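You operate a simulated robot arm through the tools that you are given. There is no shell and no other tool. Be economical: measure what you need, move in short steps, check, and stop when the job is done.

You run a simulated robot arm. Do the job below in one go: nothing can be reset, and whatever is moved stays where it is left.

JOB
Dust the middle of the gilt table top, then flatten both blisters under weights.
Fine: white pad with teal band; yellow grip on the left blister, green grip on the other, each left on till its blister lies flat; pad and weights back. Set down upright: short weight with yellow grip, narrow weight with green grip.

Only the result counts: the job must be done as asked and must still hold three seconds after the hand-in. Knocking over, shifting, dropping, spilling or breaking anything else fails it.

ROBOT AND FRAMES
A 6-joint arm with a two-finger parallel gripper, fixed in place. Base frame: the origin is at the foot of the arm, x ahead of it, y to its left, z up; the work surface is at about z = 858. Units: mm, rad, N and s.
With the tool pointing down near the work surface it reaches from about 360 to 760 mm from the base axis. Its first joint turns from -1.152 to 1.152 rad. Payload 2.45 kg.
Tool frame: the origin (TCP) lies between the finger pads and is the grasp point; the fingertips stand 24 mm ahead of it; z points along the fingers, y is the line along which they close. The gripper opens to 68 mm. The fingers are 17 mm wide and 10 mm thick; the gripper's body (40 by 70 mm) begins 41 mm behind the TCP.
Orientation is told as [roll, pitch, yaw] about the base's x, y, z axes, in that order, counted from this pose: with the fingers straight down and closing along the base's y, the tool's x points along the base's -x, its y along +y and its z along -z.

CONTROLS
- The arm moves only by the tool nudge_tool. Its argument "motion" is a list of rows, each a list of 3 entries, a list of its own where there are three numbers: the shift along the tool's x, y, z in mm, then the turn, a rotation vector about the tool's x, y, z in rad, then the finger opening in mm, from 0 to 68. In form: [[[tx, ty, tz], [rx, ry, rz], grip], ...]. A call has 1 to 8 rows; each row shifts and turns the commanded pose from where the row before left it, along the tool's axes as they then stand. A row lasts 0.2 s, in which the tool goes at most 50 mm and 0.15 rad; a call with a longer step from one row to the next is refused whole, and so is a gripper value outside its range. A pose out of reach is approached as far as the arm can. The call stops where the force on the tool passes 40 N (or 10 N more than at its start, if that is more) or the arm is blocked; 0.2 s more then pass. The fingers move at their own pace (about 108 mm/s each) and stop on an object; they squeeze with about 31 N. The grip force told is the motor's: it shows also when the fingers shut on nothing. Time passes only in rows, and 0.2 s behind the last, so rows that do not move let the fingers close. It gives the time, the measured TCP pose, the force on the tool (base axes), the opening and the grip force at its end, in the units of the frame above (readings bear some noise), with the torque about the TCP (base axes, N m) and any sound that the robot's microphone picked up, and new pictures: "pictures" is both (left out), scene, wrist or none.
- Cameras (640 x 400 px; columns grow to the right, rows downward): "scene" is fixed at [144.1, 414.2, 1467.8]; the picture's right is [-0.90, -0.44, 0.00], its down [-0.30, 0.61, -0.74] and it looks along [0.32, -0.66, -0.68] (base axes); focal length 342 px, centre (320, 200). "wrist" rides on the gripper at [84, 11, -75] in the tool frame; the picture's right is [-0.13, 0.99, 0.00], its down [-0.60, -0.08, -0.79] and it looks along [-0.79, -0.10, 0.61] (tool axes); focal length 251 px, centre (320, 200). There is no depth. A picture from a camera that has moved, and an enlarged one, comes with that camera's place and axes in the base frame and with its lens. The place of the scene camera against the robot may be out by one fixed shift of up to 25 mm in any direction.
- close_up(camera, box): a new picture of the part [left, top, right, bottom] of that camera's present view, enlarged. No time passes.
- hand_in(): hands the job in; it is judged then, once.

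Go step by step. Nothing tells you positions but the pictures and the camera data: compare them with the known pose of the tool, close in by small moves and look again before you grip or let go. The budget is 120 turns and 200 pictures, counting those below and the enlarged ones. Unless the task says otherwise, let go and move clear before handing in, and close with one line.

The tools are called as a command line: name --argument value ..., lists and objects as JSON in quotes. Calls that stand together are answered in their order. nudge_tool: Moves the arm, as the interface text tells. Its arguments: {"type":"object","properties":{"motion":{"type":"array","items":{"type":"array"}},"pictures":{"type":"string","enum":["both","scene","wrist","none"]}},"required":["motion"]} The other tools are called the same way: close_up (camera, box) takes an enlarged picture of a part of a camera's view; hand_in () hands the job in.

At the start:

```text
time: 0.0
position: [447.5, 20.5, 1078.7]
ee_rot: [0.001, -0.003, 0.0]
ft_force: [-0.2, -1.0, 0.3]
ft_torque: [-0.01, 0.02, -0.01]
finger_gap: 68.0
grasp_force: 0.0
```

scene: 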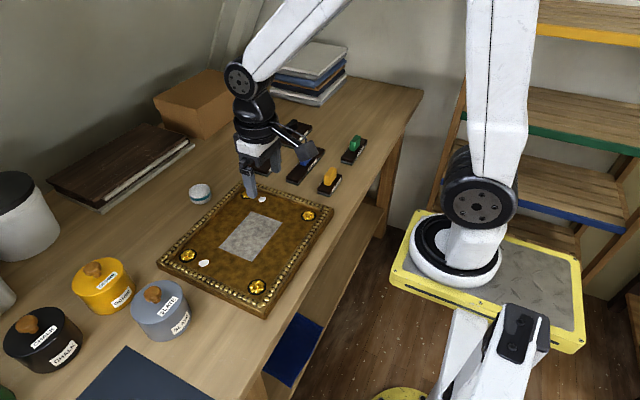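
wrist: 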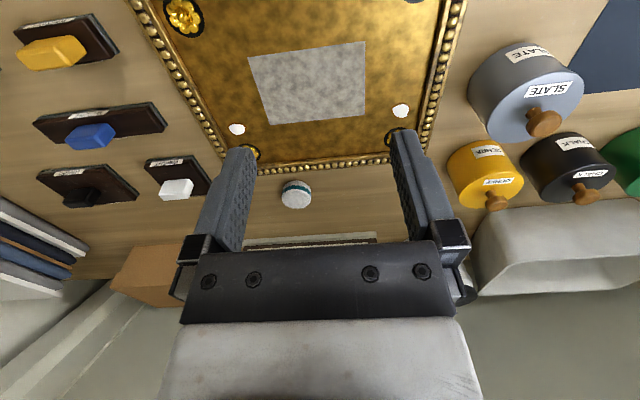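

I see the gilt panel with a dusty patch, two white blisters, a white pad with a teal band, and several weights. I'll enlarge the views to identify things.

close_up --camera "scene" --box '[240, 100, 400, 200]'

close_up --camera "scene" --box '[150, 170, 350, 320]'

close_up --camera "wrist" --box '[0, 0, 320, 220]'

```text
4.00 times, centred on (320, 150) of scene
camera zoom: at [144.1, 414.2, 1467.8], right [-0.9, -0.44, 0.0], down [-0.3, 0.61, -0.74], along [0.32, -0.66, -0.68], focal length 1367 px, centre (320, 400)
```

zoom: 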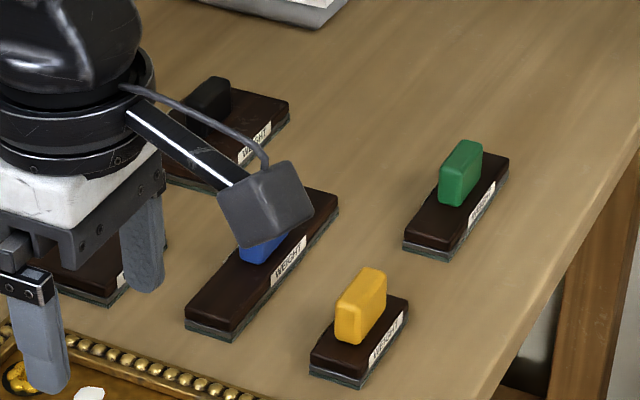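

```text
2.67 times, centred on (250, 245) of scene
camera zoom: at [144.1, 414.2, 1467.8], right [-0.9, -0.44, 0.0], down [-0.3, 0.61, -0.74], along [0.32, -0.66, -0.68], focal length 911 px, centre (507, 80)
```

zoom: 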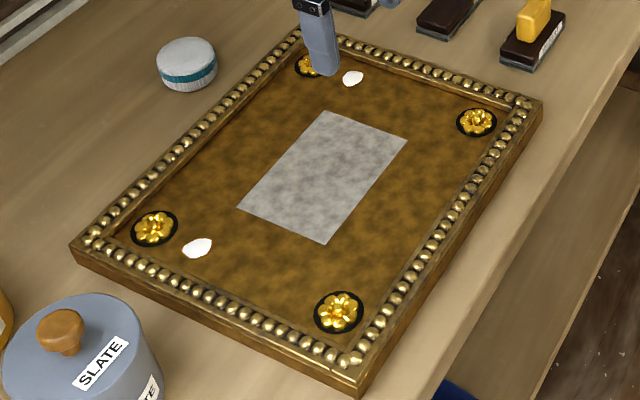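

```text
1.82 times, centred on (160, 110) of wrist
camera zoom: at [363.5, 29.6, 1153.4], right [0.13, 0.99, 0.0], down [0.6, -0.08, 0.79], along [0.79, -0.1, -0.61], focal length 457 px, centre (611, 364)
```

zoom: 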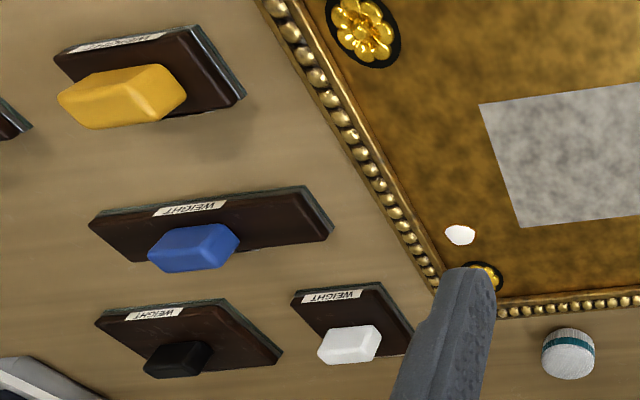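

The pad is at about (704,-56), the patch spans x 472–558 and y ±61, and the blisters are near (556,-105) and (555,106). I'll move to look at the weights on the right from above.

nudge_tool --motion '[[[10, -45, 0], [0, 0, 0], 68], [[10, -45, 0], [0, 0, 0], 68], [[10, -45, 0], [0, 0, 0], 68], [[10, -45, 0], [0, 0, 0], 68]]' --pictures "both"

```text
time: 1.0
position: [406.2, -160.9, 1077.5]
ee_rot: [0.0, -0.002, 0.003]
ft_force: [0.3, -0.1, 0.0]
ft_torque: [0.02, -0.02, 0.04]
finger_gap: 68.1
grasp_force: 0.1
camera wrist: at [323.1, -151.0, 1152.8], right [0.13, 0.99, 0.0], down [0.6, -0.08, 0.79], along [0.79, -0.1, -0.61], focal length 251 px, centre (320, 200)
```

scene: 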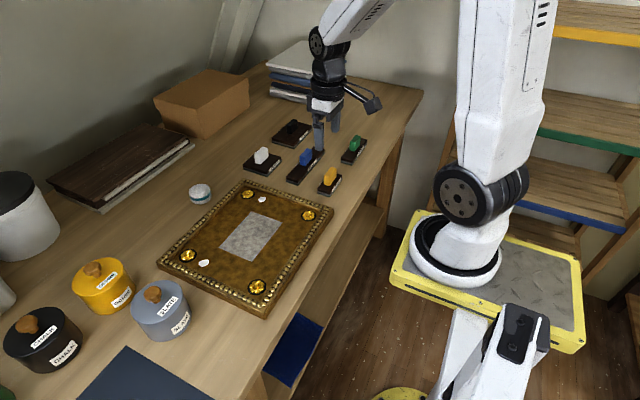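
wrist: 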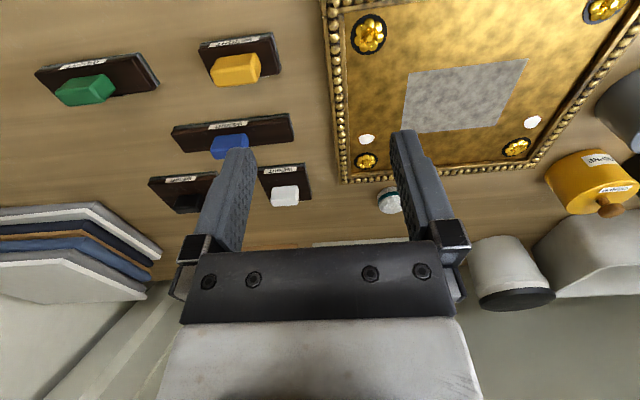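

close_up --camera "wrist" --box '[20, 20, 340, 220]'

close_up --camera "scene" --box '[240, 110, 400, 210]'

close_up --camera "scene" --box '[150, 170, 340, 320]'

close_up --camera "wrist" --box '[320, 0, 640, 220]'

```text
2.00 times, centred on (180, 120) of wrist
camera zoom: at [323.1, -151.0, 1152.8], right [0.13, 0.99, 0.0], down [0.6, -0.08, 0.79], along [0.79, -0.1, -0.61], focal length 503 px, centre (600, 360)
```

zoom: 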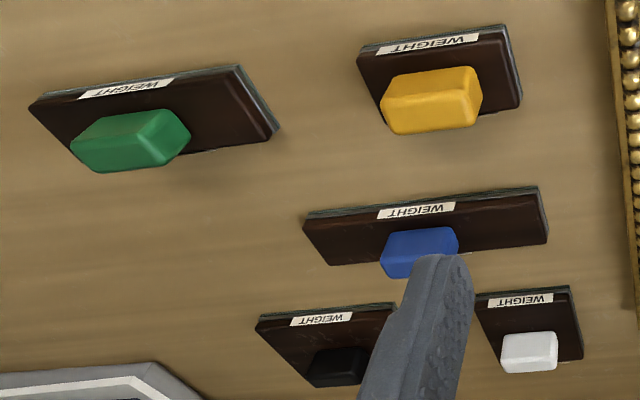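

```text
4.00 times, centred on (320, 160) of scene
camera zoom: at [144.0, 414.2, 1467.8], right [-0.9, -0.44, 0.0], down [-0.3, 0.61, -0.74], along [0.32, -0.66, -0.68], focal length 1367 px, centre (320, 360)
```

zoom: 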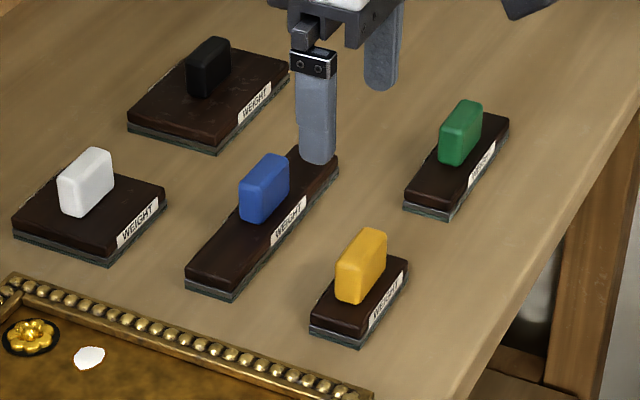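

```text
2.67 times, centred on (245, 245) of scene
camera zoom: at [144.0, 414.2, 1467.8], right [-0.9, -0.44, 0.0], down [-0.3, 0.61, -0.74], along [0.32, -0.66, -0.68], focal length 911 px, centre (520, 80)
```

zoom: 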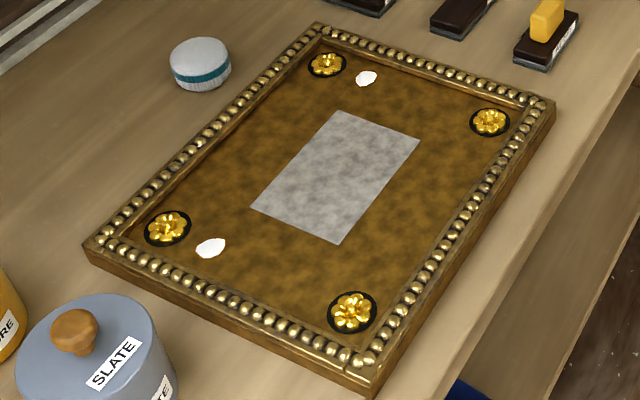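

```text
1.82 times, centred on (480, 110) of wrist
camera zoom: at [323.1, -151.0, 1152.8], right [0.13, 0.99, 0.0], down [0.6, -0.08, 0.79], along [0.79, -0.1, -0.61], focal length 457 px, centre (29, 364)
```

zoom: 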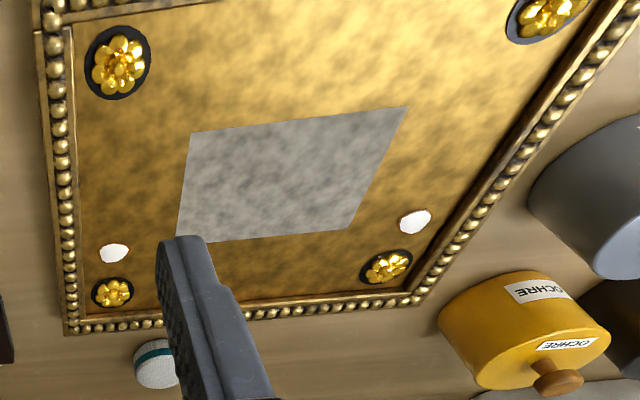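

The yellow weight is centred near (433,-246), the green near (431,-412), both long along y. Next I'll look closer at the pad, near x≈715, y≈-57.

nudge_tool --motion '[[[-40, 17, 0], [0, 0, 0], 68], [[-40, 17, 0], [0, 0, 0], 68], [[-40, 17, 0], [0, 0, 0], 68], [[-40, 17, 0], [0, 0, 0], 68], [[-40, 17, 0], [0, 0, 0], 68], [[-40, 17, 0], [0, 0, 0], 68]]' --pictures "both"

```text
time: 2.4
position: [648.3, -56.1, 1078.4]
ee_rot: [0.001, -0.004, 0.003]
ft_force: [-0.2, 1.1, 0.4]
ft_torque: [-0.02, 0.01, -0.01]
finger_gap: 67.6
grasp_force: 0.0
camera wrist: at [564.8, -47.0, 1153.5], right [0.13, 0.99, 0.0], down [0.6, -0.08, 0.79], along [0.79, -0.1, -0.61], focal length 251 px, centre (320, 200)
```

scene: 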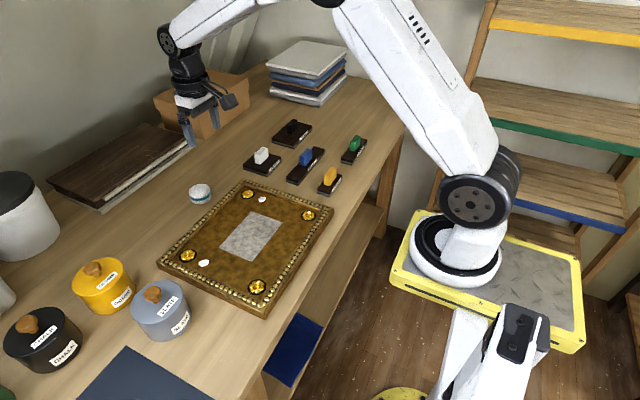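
wrist: 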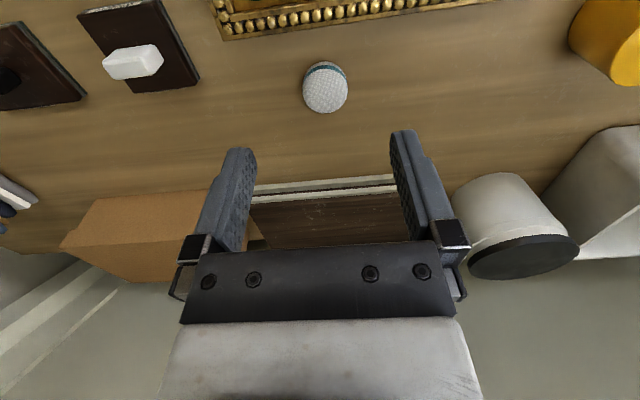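

The pad is about 52 mm across at about (716,-60). I'll move over it and down partway.

nudge_tool --motion '[[[-23, -1, 38], [0, 0, 0], 68], [[-23, -2, 38], [0, 0, 0], 68], [[-22, -1, 38], [0, 0, 0], 68]]' --pictures "both"

```text
time: 3.2
position: [714.1, -57.2, 965.4]
ee_rot: [0.0, -0.003, 0.003]
ft_force: [-0.7, 0.0, -0.2]
ft_torque: [0.01, -0.03, 0.04]
finger_gap: 68.2
grasp_force: 0.1
camera wrist: at [631.2, -48.7, 1039.9], right [0.13, 0.99, 0.0], down [0.6, -0.08, 0.79], along [0.79, -0.1, -0.61], focal length 251 px, centre (320, 200)
```

scene: 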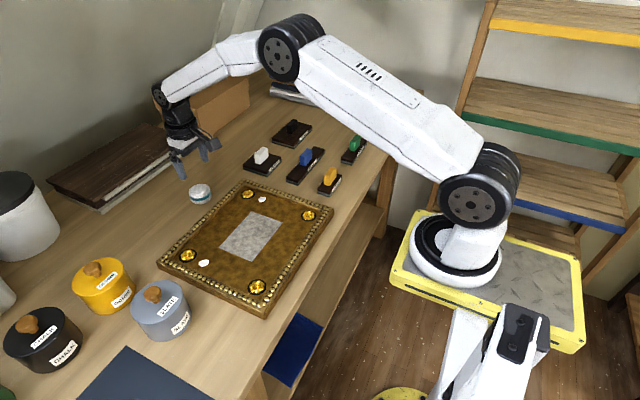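
wrist: 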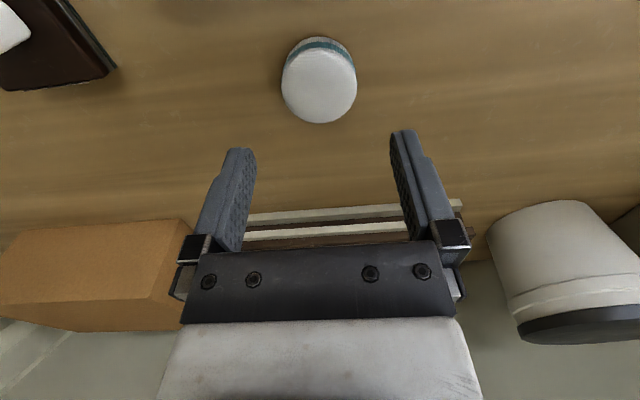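

The pad is centred under the gripper with its top at about z 880. I'll descend so the fingertips stand about 8 mm above the table, then look.

nudge_tool --motion '[[[0, 0, 30], [0, 0, 0], 68], [[-1, 0, 25], [0, 0, 0], 68], [[0, 0, 20], [0, 0, 0], 68], [[0, 0, 0], [0, 0, 0], 68]]' --pictures "both"

```text
time: 4.2
position: [714.0, -60.0, 889.0]
ee_rot: [0.002, -0.003, 0.004]
ft_force: [-0.8, 0.1, -0.3]
ft_torque: [-0.05, -0.01, 0.01]
finger_gap: 67.9
grasp_force: 0.2
camera wrist: at [630.9, -51.3, 964.2], right [0.13, 0.99, 0.0], down [0.6, -0.08, 0.79], along [0.79, -0.1, -0.61], focal length 251 px, centre (320, 200)
```

scene: 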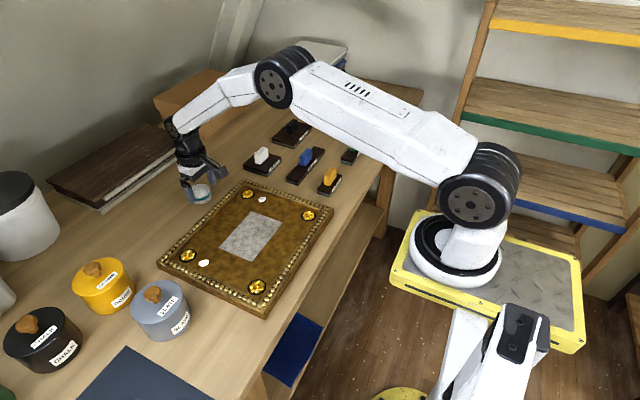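
wrist: 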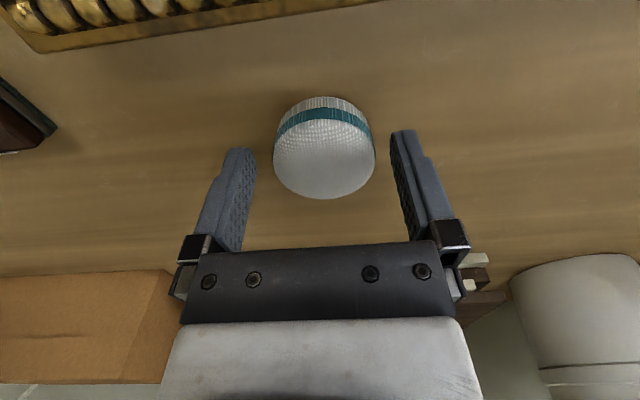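

Pad sits between the fingers. I'll close on it.

nudge_tool --motion '[[[0, 1, 0], [0, 0, 0], 68], [[0, 0, 0], [0, 0, 0], 40], [[0, 0, 0], [0, 0, 0], 40], [[0, 0, 0], [0, 0, 0], 40]]' --pictures "wrist"

```text
time: 5.2
position: [714.8, -61.0, 889.2]
ee_rot: [0.001, -0.002, 0.002]
ft_force: [0.1, 0.8, 0.5]
ft_torque: [-0.03, -0.01, -0.01]
finger_gap: 51.4
grasp_force: 30.9
camera wrist: at [631.4, -50.8, 964.9], right [0.13, 0.99, 0.0], down [0.6, -0.08, 0.79], along [0.79, -0.1, -0.61], focal length 251 px, centre (320, 200)
```

wrist: 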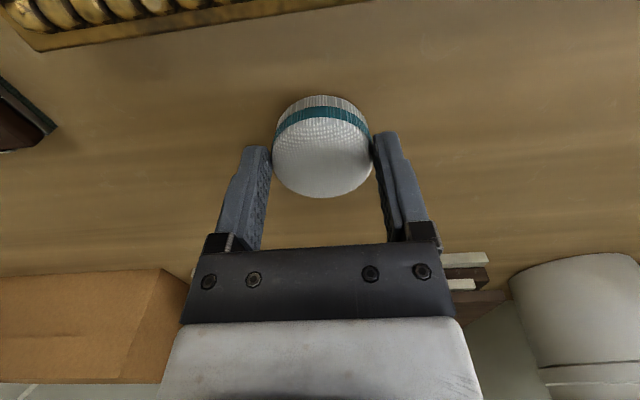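

Pad is gripped (51 mm). I'll lift it and carry it above the patch.

nudge_tool --motion '[[[0, 0, -30], [0, 0, 0], 40], [[0, 0, -40], [0, 0, 0], 40], [[40, 12, 0], [0, 0, 0], 40], [[40, 12, 0], [0, 0, 0], 40], [[40, 12, 0], [0, 0, 0], 40], [[40, 12, 0], [0, 0, 0], 40], [[36, 13, 0], [0, 0, 0], 40], [[0, 0, 0], [0, 0, 0], 40]]' --pictures "both"

```text
time: 7.0
position: [520.6, -1.6, 961.4]
ee_rot: [0.001, -0.002, 0.004]
ft_force: [0.5, -0.5, 0.0]
ft_torque: [0.01, 0.0, -0.01]
finger_gap: 50.9
grasp_force: 31.3
camera wrist: at [437.6, 8.2, 1036.6], right [0.13, 0.99, 0.0], down [0.6, -0.08, 0.79], along [0.79, -0.1, -0.61], focal length 251 px, centre (320, 200)
```

scene: 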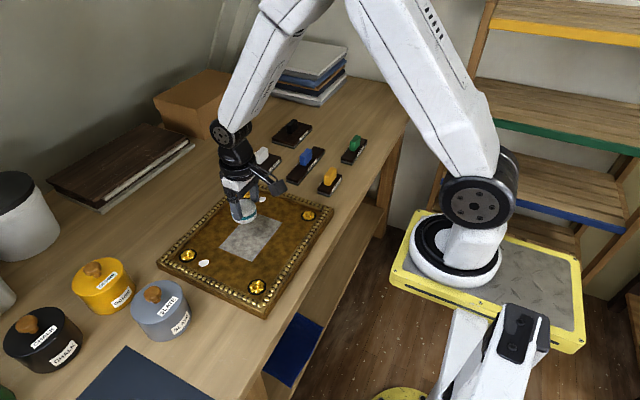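
wrist: 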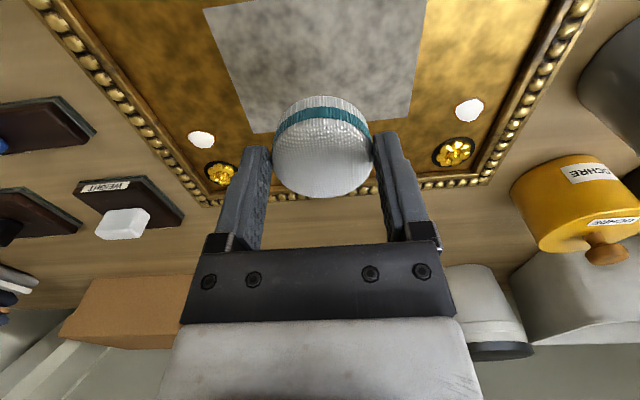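

The patch spans about x 475–561 and y ±64, with blisters at (561,±108). I'll lower the pad towards the middle.

nudge_tool --motion '[[[0, 0, 30], [0, 0, 0], 40], [[0, 0, 22], [0, 0, 0], 40], [[0, 0, 3], [0, 0, 0], 40], [[0, 0, 0], [0, 0, 0], 40]]' --pictures "wrist"

```text
time: 7.8
position: [522.3, -1.2, 907.1]
ee_rot: [0.0, -0.003, 0.004]
ft_force: [-4.5, 0.4, 11.3]
ft_torque: [0.04, 0.05, 0.0]
finger_gap: 51.5
grasp_force: 30.8
stopped in row 3: the force on the tool passed its limit at 42 N (the readings are from after the stop); the commanded pose is now the measured one
camera wrist: at [438.3, 8.4, 982.3], right [0.13, 0.99, 0.0], down [0.6, -0.08, 0.8], along [0.79, -0.1, -0.61], focal length 251 px, centre (320, 200)
```

wrist: 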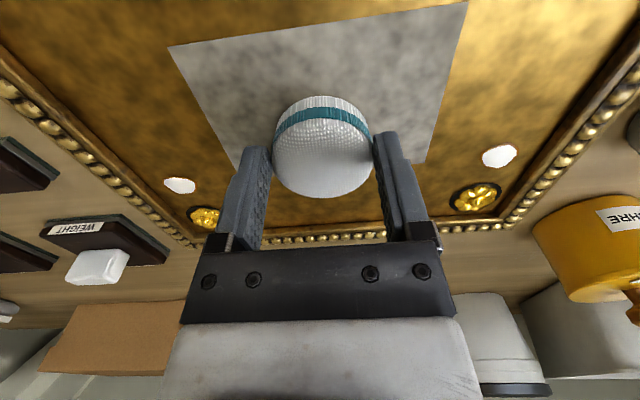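

Contact: the panel surface is at about z 875, so the patch is about x 473–555, y ±60. I'll start wiping the far row.

nudge_tool --motion '[[[-20, -22, 0], [0, 0, 0], 40], [[0, -23, 0], [0, 0, 0], 40], [[0, 23, 0], [0, 0, 0], 40], [[0, 23, 0], [0, 0, 0], 40], [[0, 23, 0], [0, 0, 0], 40], [[0, 23, 0], [0, 0, 0], 40]]' --pictures "both"

```text
time: 9.2
position: [542.3, 45.2, 907.9]
ee_rot: [0.001, -0.003, 0.0]
ft_force: [-0.3, -1.9, 4.3]
ft_torque: [-0.08, -0.1, -0.1]
finger_gap: 51.6
grasp_force: 30.9
camera wrist: at [459.2, 55.1, 982.6], right [0.13, 0.99, 0.0], down [0.6, -0.08, 0.79], along [0.79, -0.1, -0.61], focal length 251 px, centre (320, 200)
```

scene: 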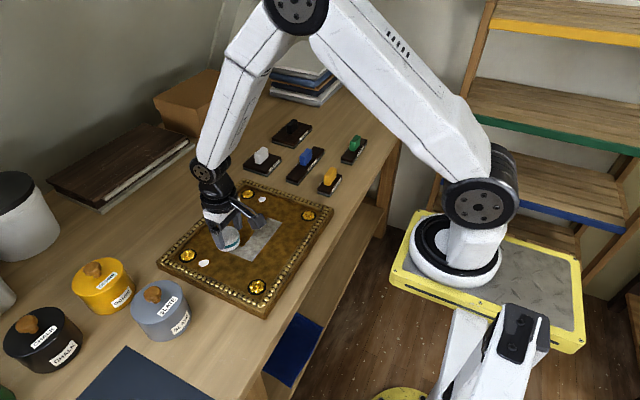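
wrist: 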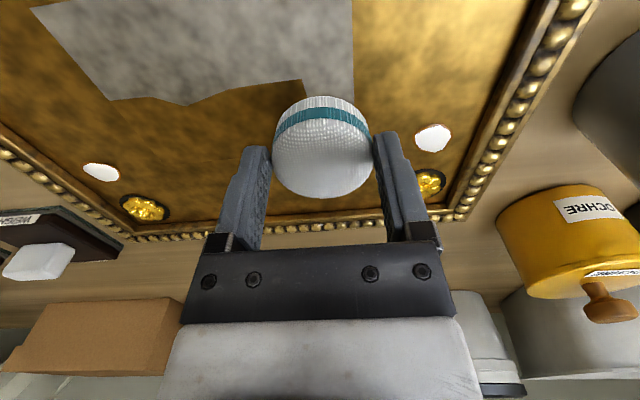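

It is cleaning well. I'll continue with the next rows, pressing a hair more.

nudge_tool --motion '[[[22, 0, 0.5], [0, 0, 0], 40], [[0, -23, 0], [0, 0, 0], 40], [[0, -23, 0], [0, 0, 0], 40], [[0, -23, 0], [0, 0, 0], 40], [[0, -23, 0], [0, 0, 0], 40], [[20, 0, 0], [0, 0, 0], 40]]' --pictures "wrist"

nudge_tool --motion '[[[0, 23, 0], [0, 0, 0], 40], [[0, 23, 0], [0, 0, 0], 40], [[0, 23, 0], [0, 0, 0], 40], [[0, 23, 0], [0, 0, 0], 40], [[14, 0, 0], [0, 0, 0], 40]]' --pictures "wrist"

nudge_tool --motion '[[[0, -23, 0], [0, 0, 0], 40], [[0, -23, 0], [0, 0, 0], 40], [[0, -23, 0], [0, 0, 0], 40], [[0, -23, 0], [0, 0, 0], 40]]' --pictures "both"

```text
time: 10.6
position: [505.7, -49.3, 906.6]
ee_rot: [-0.001, -0.014, 0.002]
ft_force: [11.8, -1.4, 27.9]
ft_torque: [-0.39, -0.5, 0.11]
finger_gap: 51.2
grasp_force: 30.9
camera wrist: at [420.3, -39.0, 980.8], right [0.13, 0.99, 0.0], down [0.59, -0.08, 0.8], along [0.8, -0.1, -0.6], focal length 251 px, centre (320, 200)
```

wrist: 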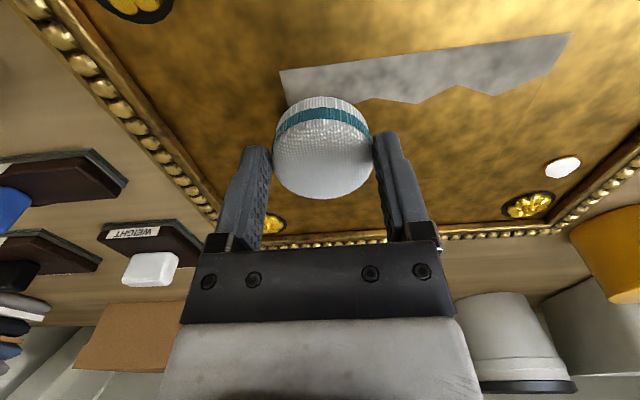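

```text
time: 11.8
position: [488.8, 46.5, 906.0]
ee_rot: [0.003, -0.008, 0.001]
ft_force: [9.4, 1.9, 19.3]
ft_torque: [0.2, -0.53, -0.04]
finger_gap: 51.4
grasp_force: 31.1
camera wrist: at [404.4, 56.8, 981.3], right [0.13, 0.99, 0.0], down [0.6, -0.08, 0.8], along [0.79, -0.1, -0.6], focal length 251 px, centre (320, 200)
```

wrist: 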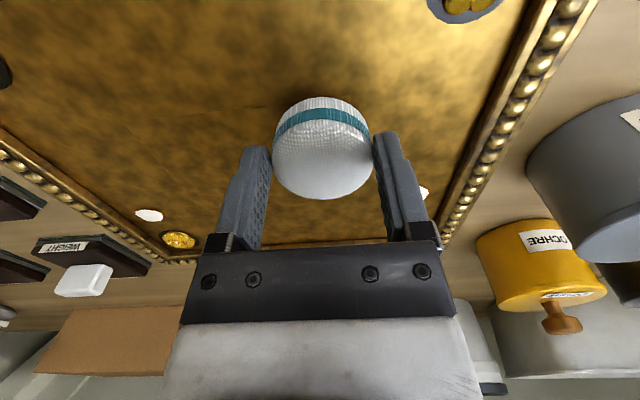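

```text
time: 12.2
position: [488.2, 33.7, 907.1]
ee_rot: [0.003, -0.006, 0.004]
ft_force: [-0.5, -3.4, 7.3]
ft_torque: [-0.22, 0.12, -0.01]
finger_gap: 51.3
grasp_force: 30.6
stopped in row 1: the force on the tool passed its limit at 44 N (the readings are from after the stop); the commanded pose is now the measured one
camera wrist: at [404.5, 42.7, 981.5], right [0.13, 0.99, 0.0], down [0.6, -0.08, 0.8], along [0.79, -0.1, -0.6], focal length 251 px, centre (320, 200)
```

scene: 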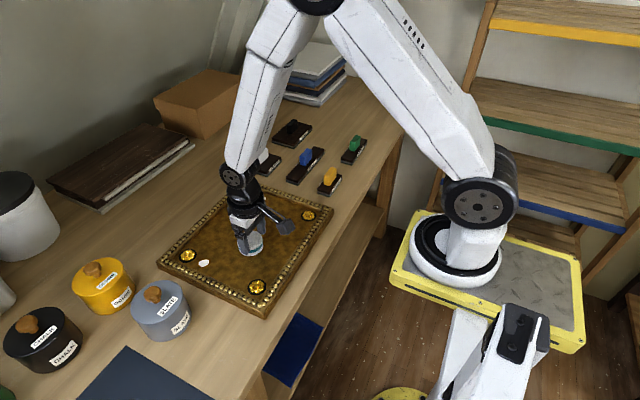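
wrist: 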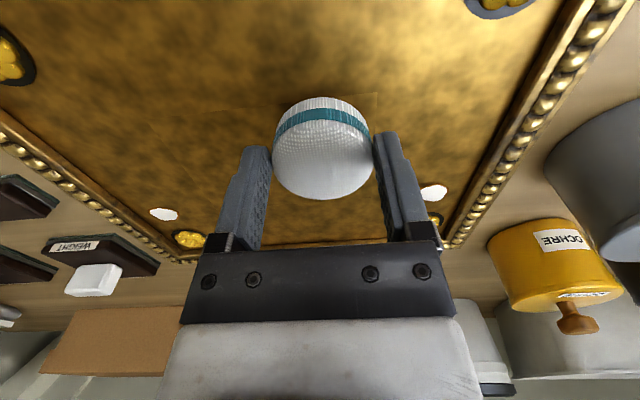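

Nearly all gone; I'll finish one more stroke along the near edge, then lift and inspect.

nudge_tool --motion '[[[8, 12, 0], [0, 0, 0], 40], [[0, -23, 0], [0, 0, 0], 40], [[0, -23, 0], [0, 0, 0], 40], [[0, -23, 0], [0, 0, 0], 40], [[0, -27, 0], [0, 0, 0], 40]]' --pictures "none"

nudge_tool --motion '[[[0, 0, -30], [0, 0, 0], 40], [[0, 0, -40], [0, 0, 0], 40], [[0, 0, -40], [0, 0, 0], 40], [[0, 20, 0], [0, 0, 0], 40]]' --pictures "both"

```text
time: 13.4
position: [480.3, -51.4, 906.4]
ee_rot: [0.002, -0.006, 0.002]
ft_force: [-0.2, 2.0, 4.5]
ft_torque: [0.08, -0.05, 0.04]
finger_gap: 50.9
grasp_force: 31.0
```

```text
time: 14.4
position: [477.8, -30.5, 1017.9]
ee_rot: [0.002, -0.006, 0.003]
ft_force: [0.0, 0.5, -0.2]
ft_torque: [0.0, 0.02, -0.02]
finger_gap: 51.5
grasp_force: 30.8
camera wrist: at [395.2, -21.5, 1091.9], right [0.13, 0.99, 0.0], down [0.6, -0.08, 0.8], along [0.79, -0.1, -0.61], focal length 251 px, centre (320, 200)
```

scene: 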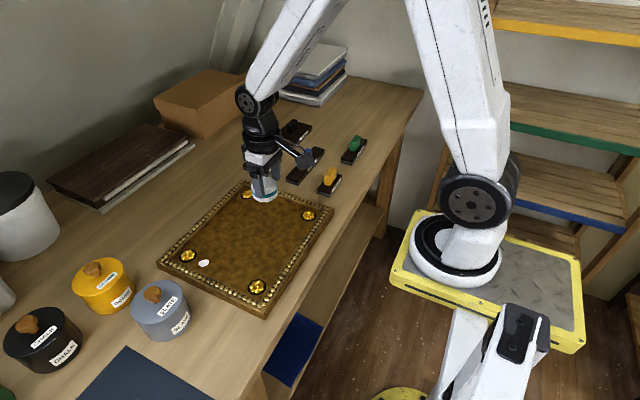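
wrist: 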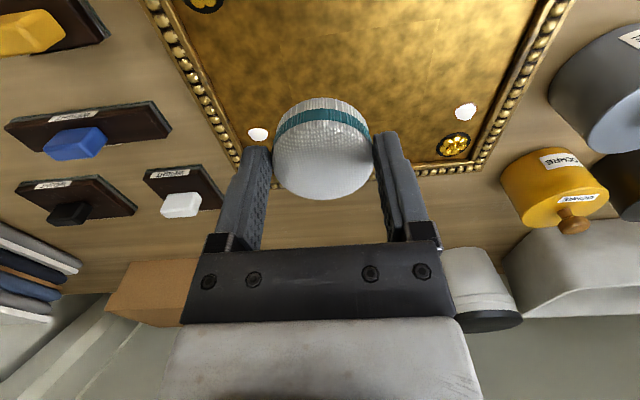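

close_up --camera "scene" --box '[190, 185, 320, 285]'

close_up --camera "wrist" --box '[180, 0, 500, 180]'

```text
4.00 times, centred on (255, 235) of scene
camera zoom: at [144.1, 414.2, 1467.8], right [-0.9, -0.44, 0.0], down [-0.3, 0.61, -0.74], along [0.32, -0.66, -0.68], focal length 1367 px, centre (580, 60)
```

zoom: 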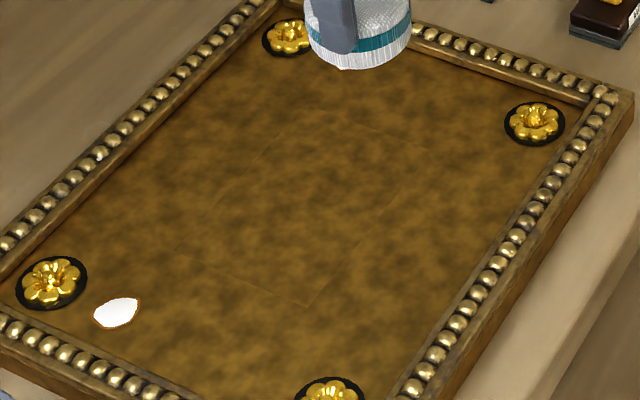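

```text
2.00 times, centred on (340, 90) of wrist
camera zoom: at [395.2, -21.5, 1091.9], right [0.13, 0.99, 0.0], down [0.6, -0.08, 0.8], along [0.79, -0.1, -0.61], focal length 503 px, centre (280, 420)
```

zoom: 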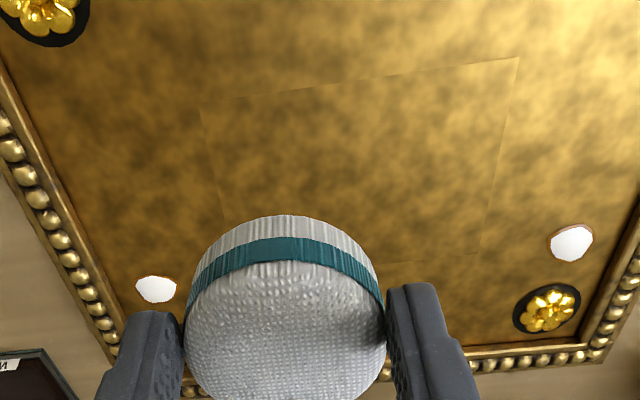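

The patch is clean. I'll carry the pad back to its home spot (715,-61).

nudge_tool --motion '[[[-40, -5, 0], [0, 0.004, 0], 40], [[-40, -5, 0], [0, 0, 0], 40], [[-40, -5, 10], [0, 0, 0], 40], [[-40, -5, 20], [0, 0, 0], 40], [[-40, -5, 30], [0, 0, 0], 40], [[-37, -5, 30], [0, 0, 0], 40], [[0, 0, 20], [0, 0, 0], 40], [[0, 0, 0], [0, 0, 0], 40]]' --pictures "none"

```text
refused: row 5 steps farther than a row can; nothing moved
```

nudge_tool --motion '[[[-40, -5, 0], [0, 0.004, 0], 40], [[-40, -5, 0], [0, 0, 0], 40], [[-40, -5, 10], [0, 0, 0], 40], [[-40, -5, 20], [0, 0, 0], 40], [[-40, -5, 20], [0, 0, 0], 40], [[-37, -5, 20], [0, 0, 0], 40], [[0, 0, 40], [0, 0, 0], 40], [[0, 0, 0], [0, 0, 0], 40]]' --pictures "scene"

```text
time: 16.2
position: [718.1, -57.1, 905.5]
ee_rot: [0.003, 0.001, 0.002]
ft_force: [0.3, -0.3, 0.1]
ft_torque: [0.01, -0.02, 0.0]
finger_gap: 51.4
grasp_force: 30.8
```

scene: 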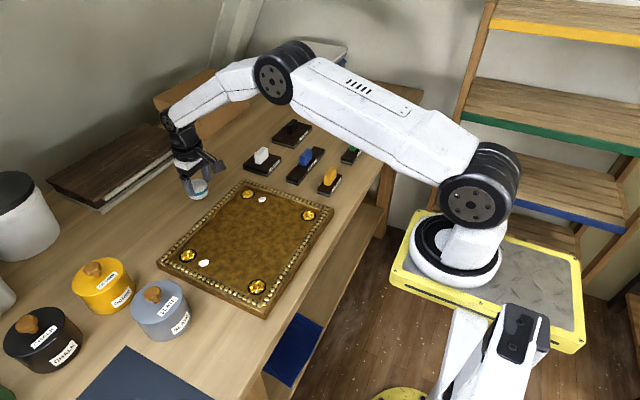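

Adjusting by 3 mm and lowering gently.

nudge_tool --motion '[[[3, -3, 8], [0, 0, 0], 40], [[0, 0, 4], [0, 0, 0], 40], [[0, 0, 2], [0, 0, 0], 40], [[0, 0, 1], [0, 0, 0], 40]]' --pictures "none"

```text
time: 17.2
position: [713.2, -61.9, 889.7]
ee_rot: [0.002, 0.0, 0.002]
ft_force: [0.2, 0.5, 0.6]
ft_torque: [0.01, -0.02, 0.01]
finger_gap: 51.2
grasp_force: 31.1
```

nudge_tool --motion '[[[-1, 0.5, 1], [0, 0, 0], 40], [[0, 0, 0.5], [0, 0, 0], 40]]' --pictures "scene"

```text
time: 17.8
position: [714.6, -62.7, 888.4]
ee_rot: [0.002, -0.002, 0.001]
ft_force: [-0.2, -0.6, -0.1]
ft_torque: [-0.03, -0.02, 0.0]
finger_gap: 51.7
grasp_force: 31.1
```

scene: 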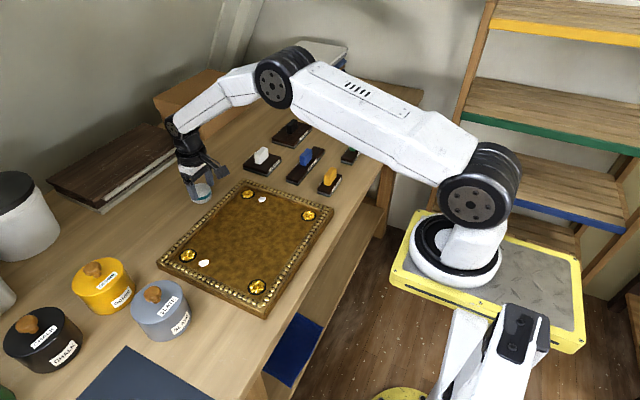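

No contact yet; lowering a little further.

nudge_tool --motion '[[[0, 1, 0.7], [0, 0, 0], 40], [[0, 0, 0], [0, 0, 0], 40]]' --pictures "none"

nudge_tool --motion '[[[0, 0, 0.7], [0, 0, 0], 40], [[0, 0, 0], [0, 0, 0], 40]]' --pictures "none"

nudge_tool --motion '[[[0, 0, 0.7], [0, 0, 0], 40], [[0, 0, 0], [0, 0, 0], 40]]' --pictures "none"

```text
time: 18.4
position: [714.6, -61.6, 889.0]
ee_rot: [0.0, 0.001, 0.003]
ft_force: [-0.4, 0.1, 0.1]
ft_torque: [0.03, -0.01, -0.01]
finger_gap: 51.4
grasp_force: 31.0
```

```text
time: 19.0
position: [715.6, -62.4, 889.2]
ee_rot: [0.002, -0.003, 0.001]
ft_force: [-1.7, 0.3, 3.1]
ft_torque: [-0.09, 0.02, -0.03]
finger_gap: 51.4
grasp_force: 31.2
```

```text
time: 19.6
position: [714.7, -62.4, 889.1]
ee_rot: [0.0, -0.001, 0.004]
ft_force: [-3.9, 0.4, 11.3]
ft_torque: [-0.05, 0.1, -0.04]
finger_gap: 51.5
grasp_force: 30.3
```

The pad is down on the table. I'll release and lift clear.

nudge_tool --motion '[[[0, 0, -1.2], [0, 0, 0], 40], [[0, 0, 0], [0, 0, 0], 68], [[0, 0, 0], [0, 0, 0], 68], [[0, 0, -20], [0, 0, 0], 68], [[0, 0, -40], [0, 0, 0], 68], [[0, 0, -40], [0, 0, 0], 68]]' --pictures "both"

```text
time: 21.0
position: [714.2, -61.1, 986.6]
ee_rot: [0.002, 0.0, 0.002]
ft_force: [-0.8, -0.1, 0.1]
ft_torque: [-0.03, 0.02, 0.0]
finger_gap: 67.9
grasp_force: 0.0
camera wrist: at [631.4, -52.1, 1061.7], right [0.13, 0.99, 0.0], down [0.6, -0.08, 0.79], along [0.79, -0.1, -0.61], focal length 251 px, centre (320, 200)
```

scene: 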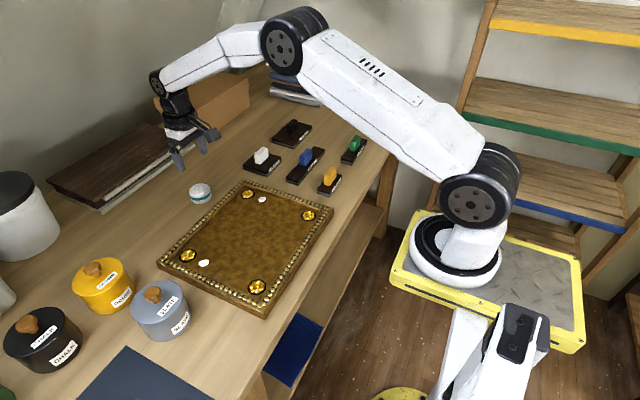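
wrist: 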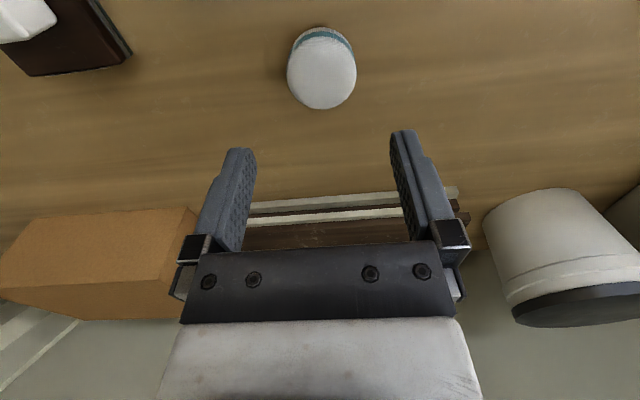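

The pad is back in place. Now I'll go towards the yellow weight, then turn the gripper 90° so it closes across the grip.

nudge_tool --motion '[[[34, -22, -8], [0, 0, 0], 68], [[34, -22, -8], [0, 0, 0], 68], [[34, -22, -8], [0, 0, 0], 68], [[34, -22, -8], [0, 0, 0], 68], [[34, -22, -8], [0, 0, 0], 68], [[34, -22, -8], [0, 0, 0], 68], [[34, -22, -8], [0, 0, 0], 68], [[34, -22, -8], [0, 0, 0], 68]]' --pictures "none"

nudge_tool --motion '[[[0, 0, 0], [0, 0, 0.145], 60], [[0, 0, 0], [0, 0, 0.145], 50], [[0, 0, 0], [0, 0, 0.145], 50], [[0, 0, 0], [0, 0, 0.145], 50], [[0, 0, 0], [0, 0, 0.145], 50], [[0, 0, 0], [0, 0, 0.145], 50], [[0, 0, 0], [0, 0, 0.145], 50], [[0, 0, 0], [0, 0, 0.145], 50]]' --pictures "none"

nudge_tool --motion '[[[0, 0, 0], [0, 0, 0.145], 50], [[0, 0, 0], [0, 0, 0.145], 50], [[0, 0, 0], [0, 0, 0.121], 50]]' --pictures "both"

```text
time: 22.8
position: [440.2, -234.9, 1052.6]
ee_rot: [0.001, -0.002, 0.004]
ft_force: [0.1, -0.5, 0.4]
ft_torque: [0.0, -0.04, 0.0]
finger_gap: 67.8
grasp_force: 0.1
```

```text
time: 24.6
position: [443.1, -238.0, 1052.4]
ee_rot: [0.002, 0.002, -1.161]
ft_force: [-0.4, -0.1, 0.1]
ft_torque: [0.0, 0.0, 0.01]
finger_gap: 49.9
grasp_force: 0.2
```

```text
time: 25.4
position: [443.6, -238.7, 1051.3]
ee_rot: [0.0, 0.001, -1.572]
ft_force: [0.3, 1.1, 0.5]
ft_torque: [-0.02, -0.01, -0.02]
finger_gap: 50.0
grasp_force: 0.1
camera wrist: at [454.6, -156.0, 1126.9], right [0.99, -0.13, 0.0], down [-0.08, -0.61, 0.79], along [-0.1, -0.79, -0.61], focal length 251 px, centre (320, 200)
```

scene: 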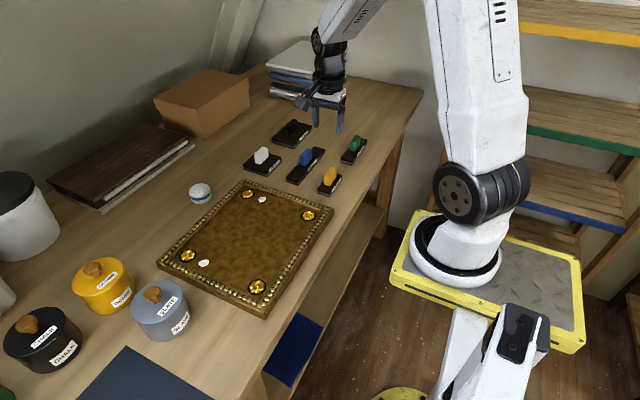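
wrist: 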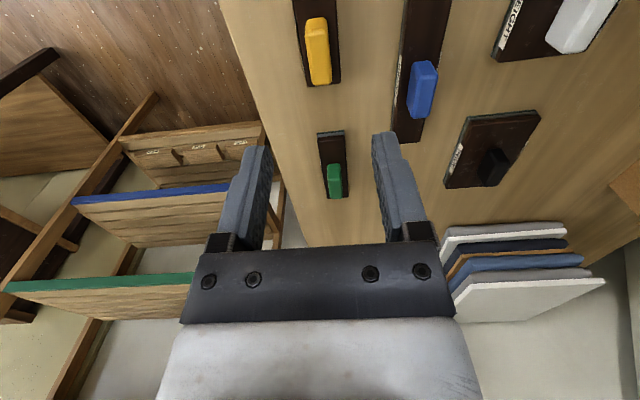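

Yellow grip is near (441,-246) and green near (443,-403). I'll go down over the yellow one partway.

nudge_tool --motion '[[[-4, -1, 40], [0, 0, 0], 50], [[-4, -1, 40], [0, 0, 0], 50], [[0, 0, 0], [0, 0, 0], 50]]' --pictures "both"

```text
time: 26.2
position: [441.6, -245.5, 973.0]
ee_rot: [0.002, 0.0, -1.567]
ft_force: [0.6, 0.6, 0.2]
ft_torque: [0.01, -0.02, -0.02]
finger_gap: 50.1
grasp_force: 0.0
camera wrist: at [452.6, -162.3, 1047.9], right [0.99, -0.13, 0.0], down [-0.08, -0.61, 0.79], along [-0.1, -0.79, -0.61], focal length 251 px, centre (320, 200)
```

scene: 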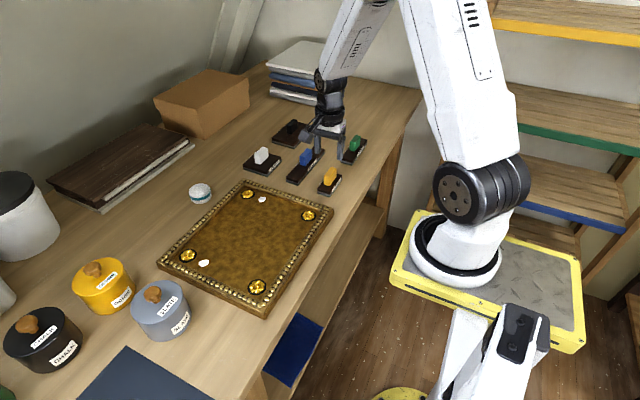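
wrist: 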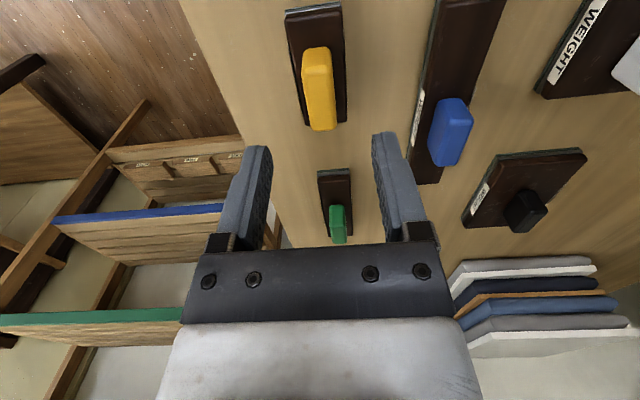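

Yellow grip is centred with its top near z 911. I'll descend around it.

nudge_tool --motion '[[[0, 0, 30], [0, 0, 0], 50], [[0, 0, 20], [0, 0, 0], 50], [[0, 0, 10], [0, 0, 0], 50], [[0, 0, 0], [0, 0, 0], 50]]' --pictures "both"

```text
time: 27.2
position: [440.4, -244.9, 912.8]
ee_rot: [0.002, 0.0, -1.569]
ft_force: [0.4, 0.0, -0.4]
ft_torque: [-0.01, -0.02, 0.02]
finger_gap: 49.9
grasp_force: 0.0
camera wrist: at [453.0, -163.0, 988.5], right [0.99, -0.13, 0.0], down [-0.08, -0.61, 0.79], along [-0.1, -0.79, -0.61], focal length 251 px, centre (320, 200)
```

scene: 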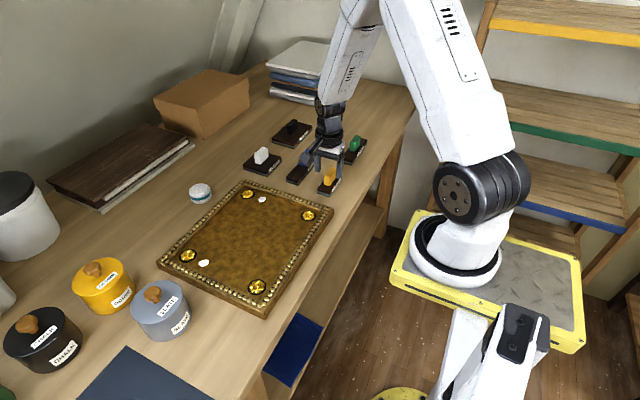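
wrist: 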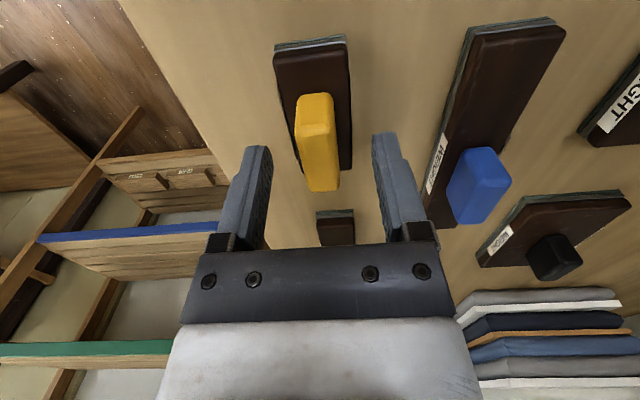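

Let me zoom to judge where the grip's middle is.

close_up --camera "wrist" --box '[220, 20, 440, 250]'

close_up --camera "scene" --box '[270, 120, 370, 210]'

```text
1.74 times, centred on (330, 135) of wrist
camera zoom: at [453.0, -163.0, 988.5], right [0.99, -0.13, 0.0], down [-0.08, -0.61, 0.79], along [-0.1, -0.79, -0.61], focal length 437 px, centre (303, 313)
```

zoom: 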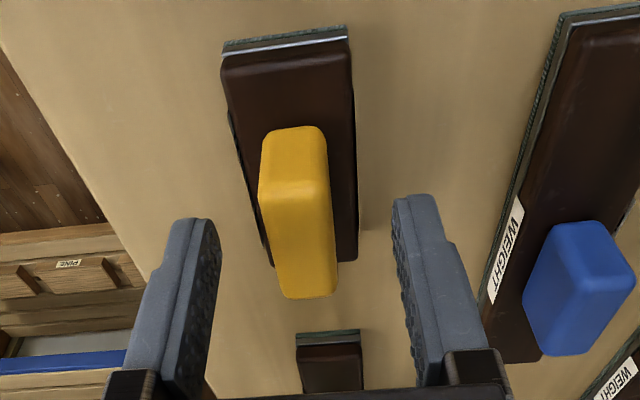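

```text
4.44 times, centred on (320, 165) of scene
camera zoom: at [144.1, 414.2, 1467.8], right [-0.9, -0.44, 0.0], down [-0.3, 0.61, -0.74], along [0.32, -0.66, -0.68], focal length 1519 px, centre (320, 356)
```

zoom: 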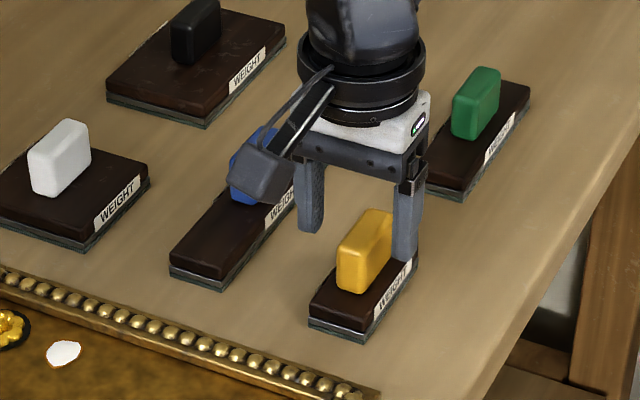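

Grip centre is (441.5,-245), top about z 903, body top about 877. I'll lower 6 mm more and close.

nudge_tool --motion '[[[0, 1, 6], [0, 0, 0], 50], [[0, 0, 0], [0, 0, 0], 50], [[0, 0, 0], [0, 0, 0], 10], [[0, 0, 0], [0, 0, 0], 10], [[0, 0, 0], [0, 0, 0], 10]]' --pictures "wrist"

```text
time: 28.4
position: [441.8, -244.4, 906.1]
ee_rot: [0.0, 0.003, -1.568]
ft_force: [-0.3, -0.9, 0.6]
ft_torque: [-0.02, 0.01, 0.01]
finger_gap: 19.0
grasp_force: 30.7
camera wrist: at [453.8, -163.4, 981.9], right [0.99, -0.13, 0.0], down [-0.08, -0.61, 0.79], along [-0.1, -0.79, -0.61], focal length 251 px, centre (320, 200)
```

wrist: 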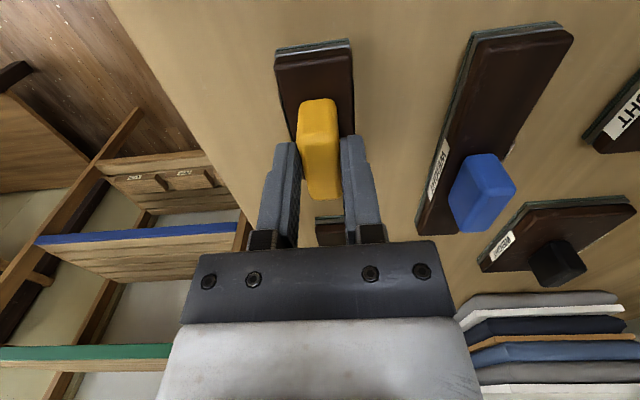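

Yellow grip held at 19 mm. I'll lift it and carry it towards the left blister.

nudge_tool --motion '[[[0, 0, -10], [0, 0, 0], 10], [[0, 0, -30], [0, 0, 0], 10], [[0, 0, -40], [0, 0, 0], 10], [[0, 0, 0], [0, 0, 0], 10]]' --pictures "scene"

nudge_tool --motion '[[[35, 14, -2], [0, 0, 0], 10], [[38, 14, 0], [0, 0, 0], 10], [[40, 14, 0], [0, 0, 0], 10], [[40, 14, 0], [0, 0, 0], 10], [[40, 14, 0], [0, 0, 0], 10], [[40, 14, 0], [0, 0, 0], 10], [[40, 14, 0], [0, 0, 0], 10], [[0, 0, 0], [0, 0, 0], 10]]' --pictures "both"

```text
time: 29.4
position: [443.4, -247.9, 987.0]
ee_rot: [0.0, 0.001, -1.569]
ft_force: [0.0, 0.3, -2.0]
ft_torque: [-0.02, 0.02, 0.0]
finger_gap: 19.6
grasp_force: 30.9
```

scene: 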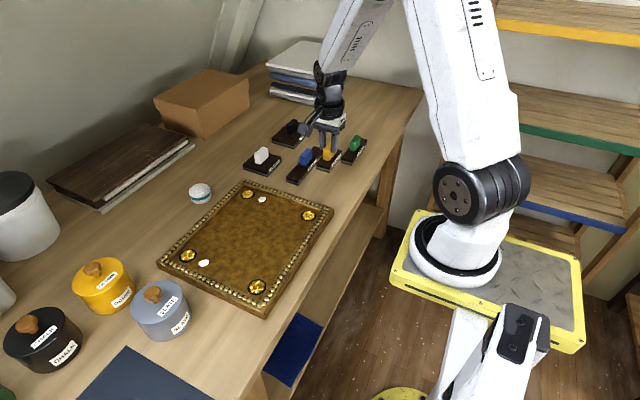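

```text
time: 31.2
position: [540.2, 26.8, 989.1]
ee_rot: [0.0, 0.002, -1.569]
ft_force: [-0.1, 0.4, -2.0]
ft_torque: [0.05, -0.03, 0.0]
finger_gap: 19.3
grasp_force: 30.8
camera wrist: at [551.7, 109.7, 1064.3], right [0.99, -0.13, 0.0], down [-0.08, -0.61, 0.79], along [-0.1, -0.79, -0.61], focal length 251 px, centre (320, 200)
```

scene: 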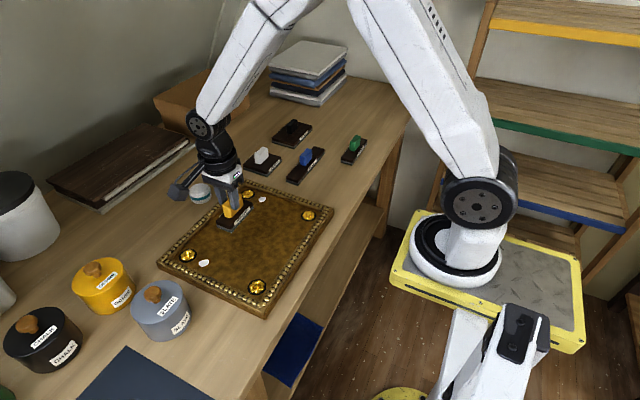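
wrist: 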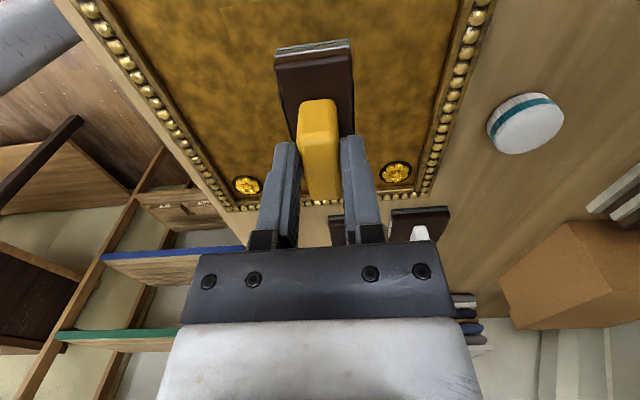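

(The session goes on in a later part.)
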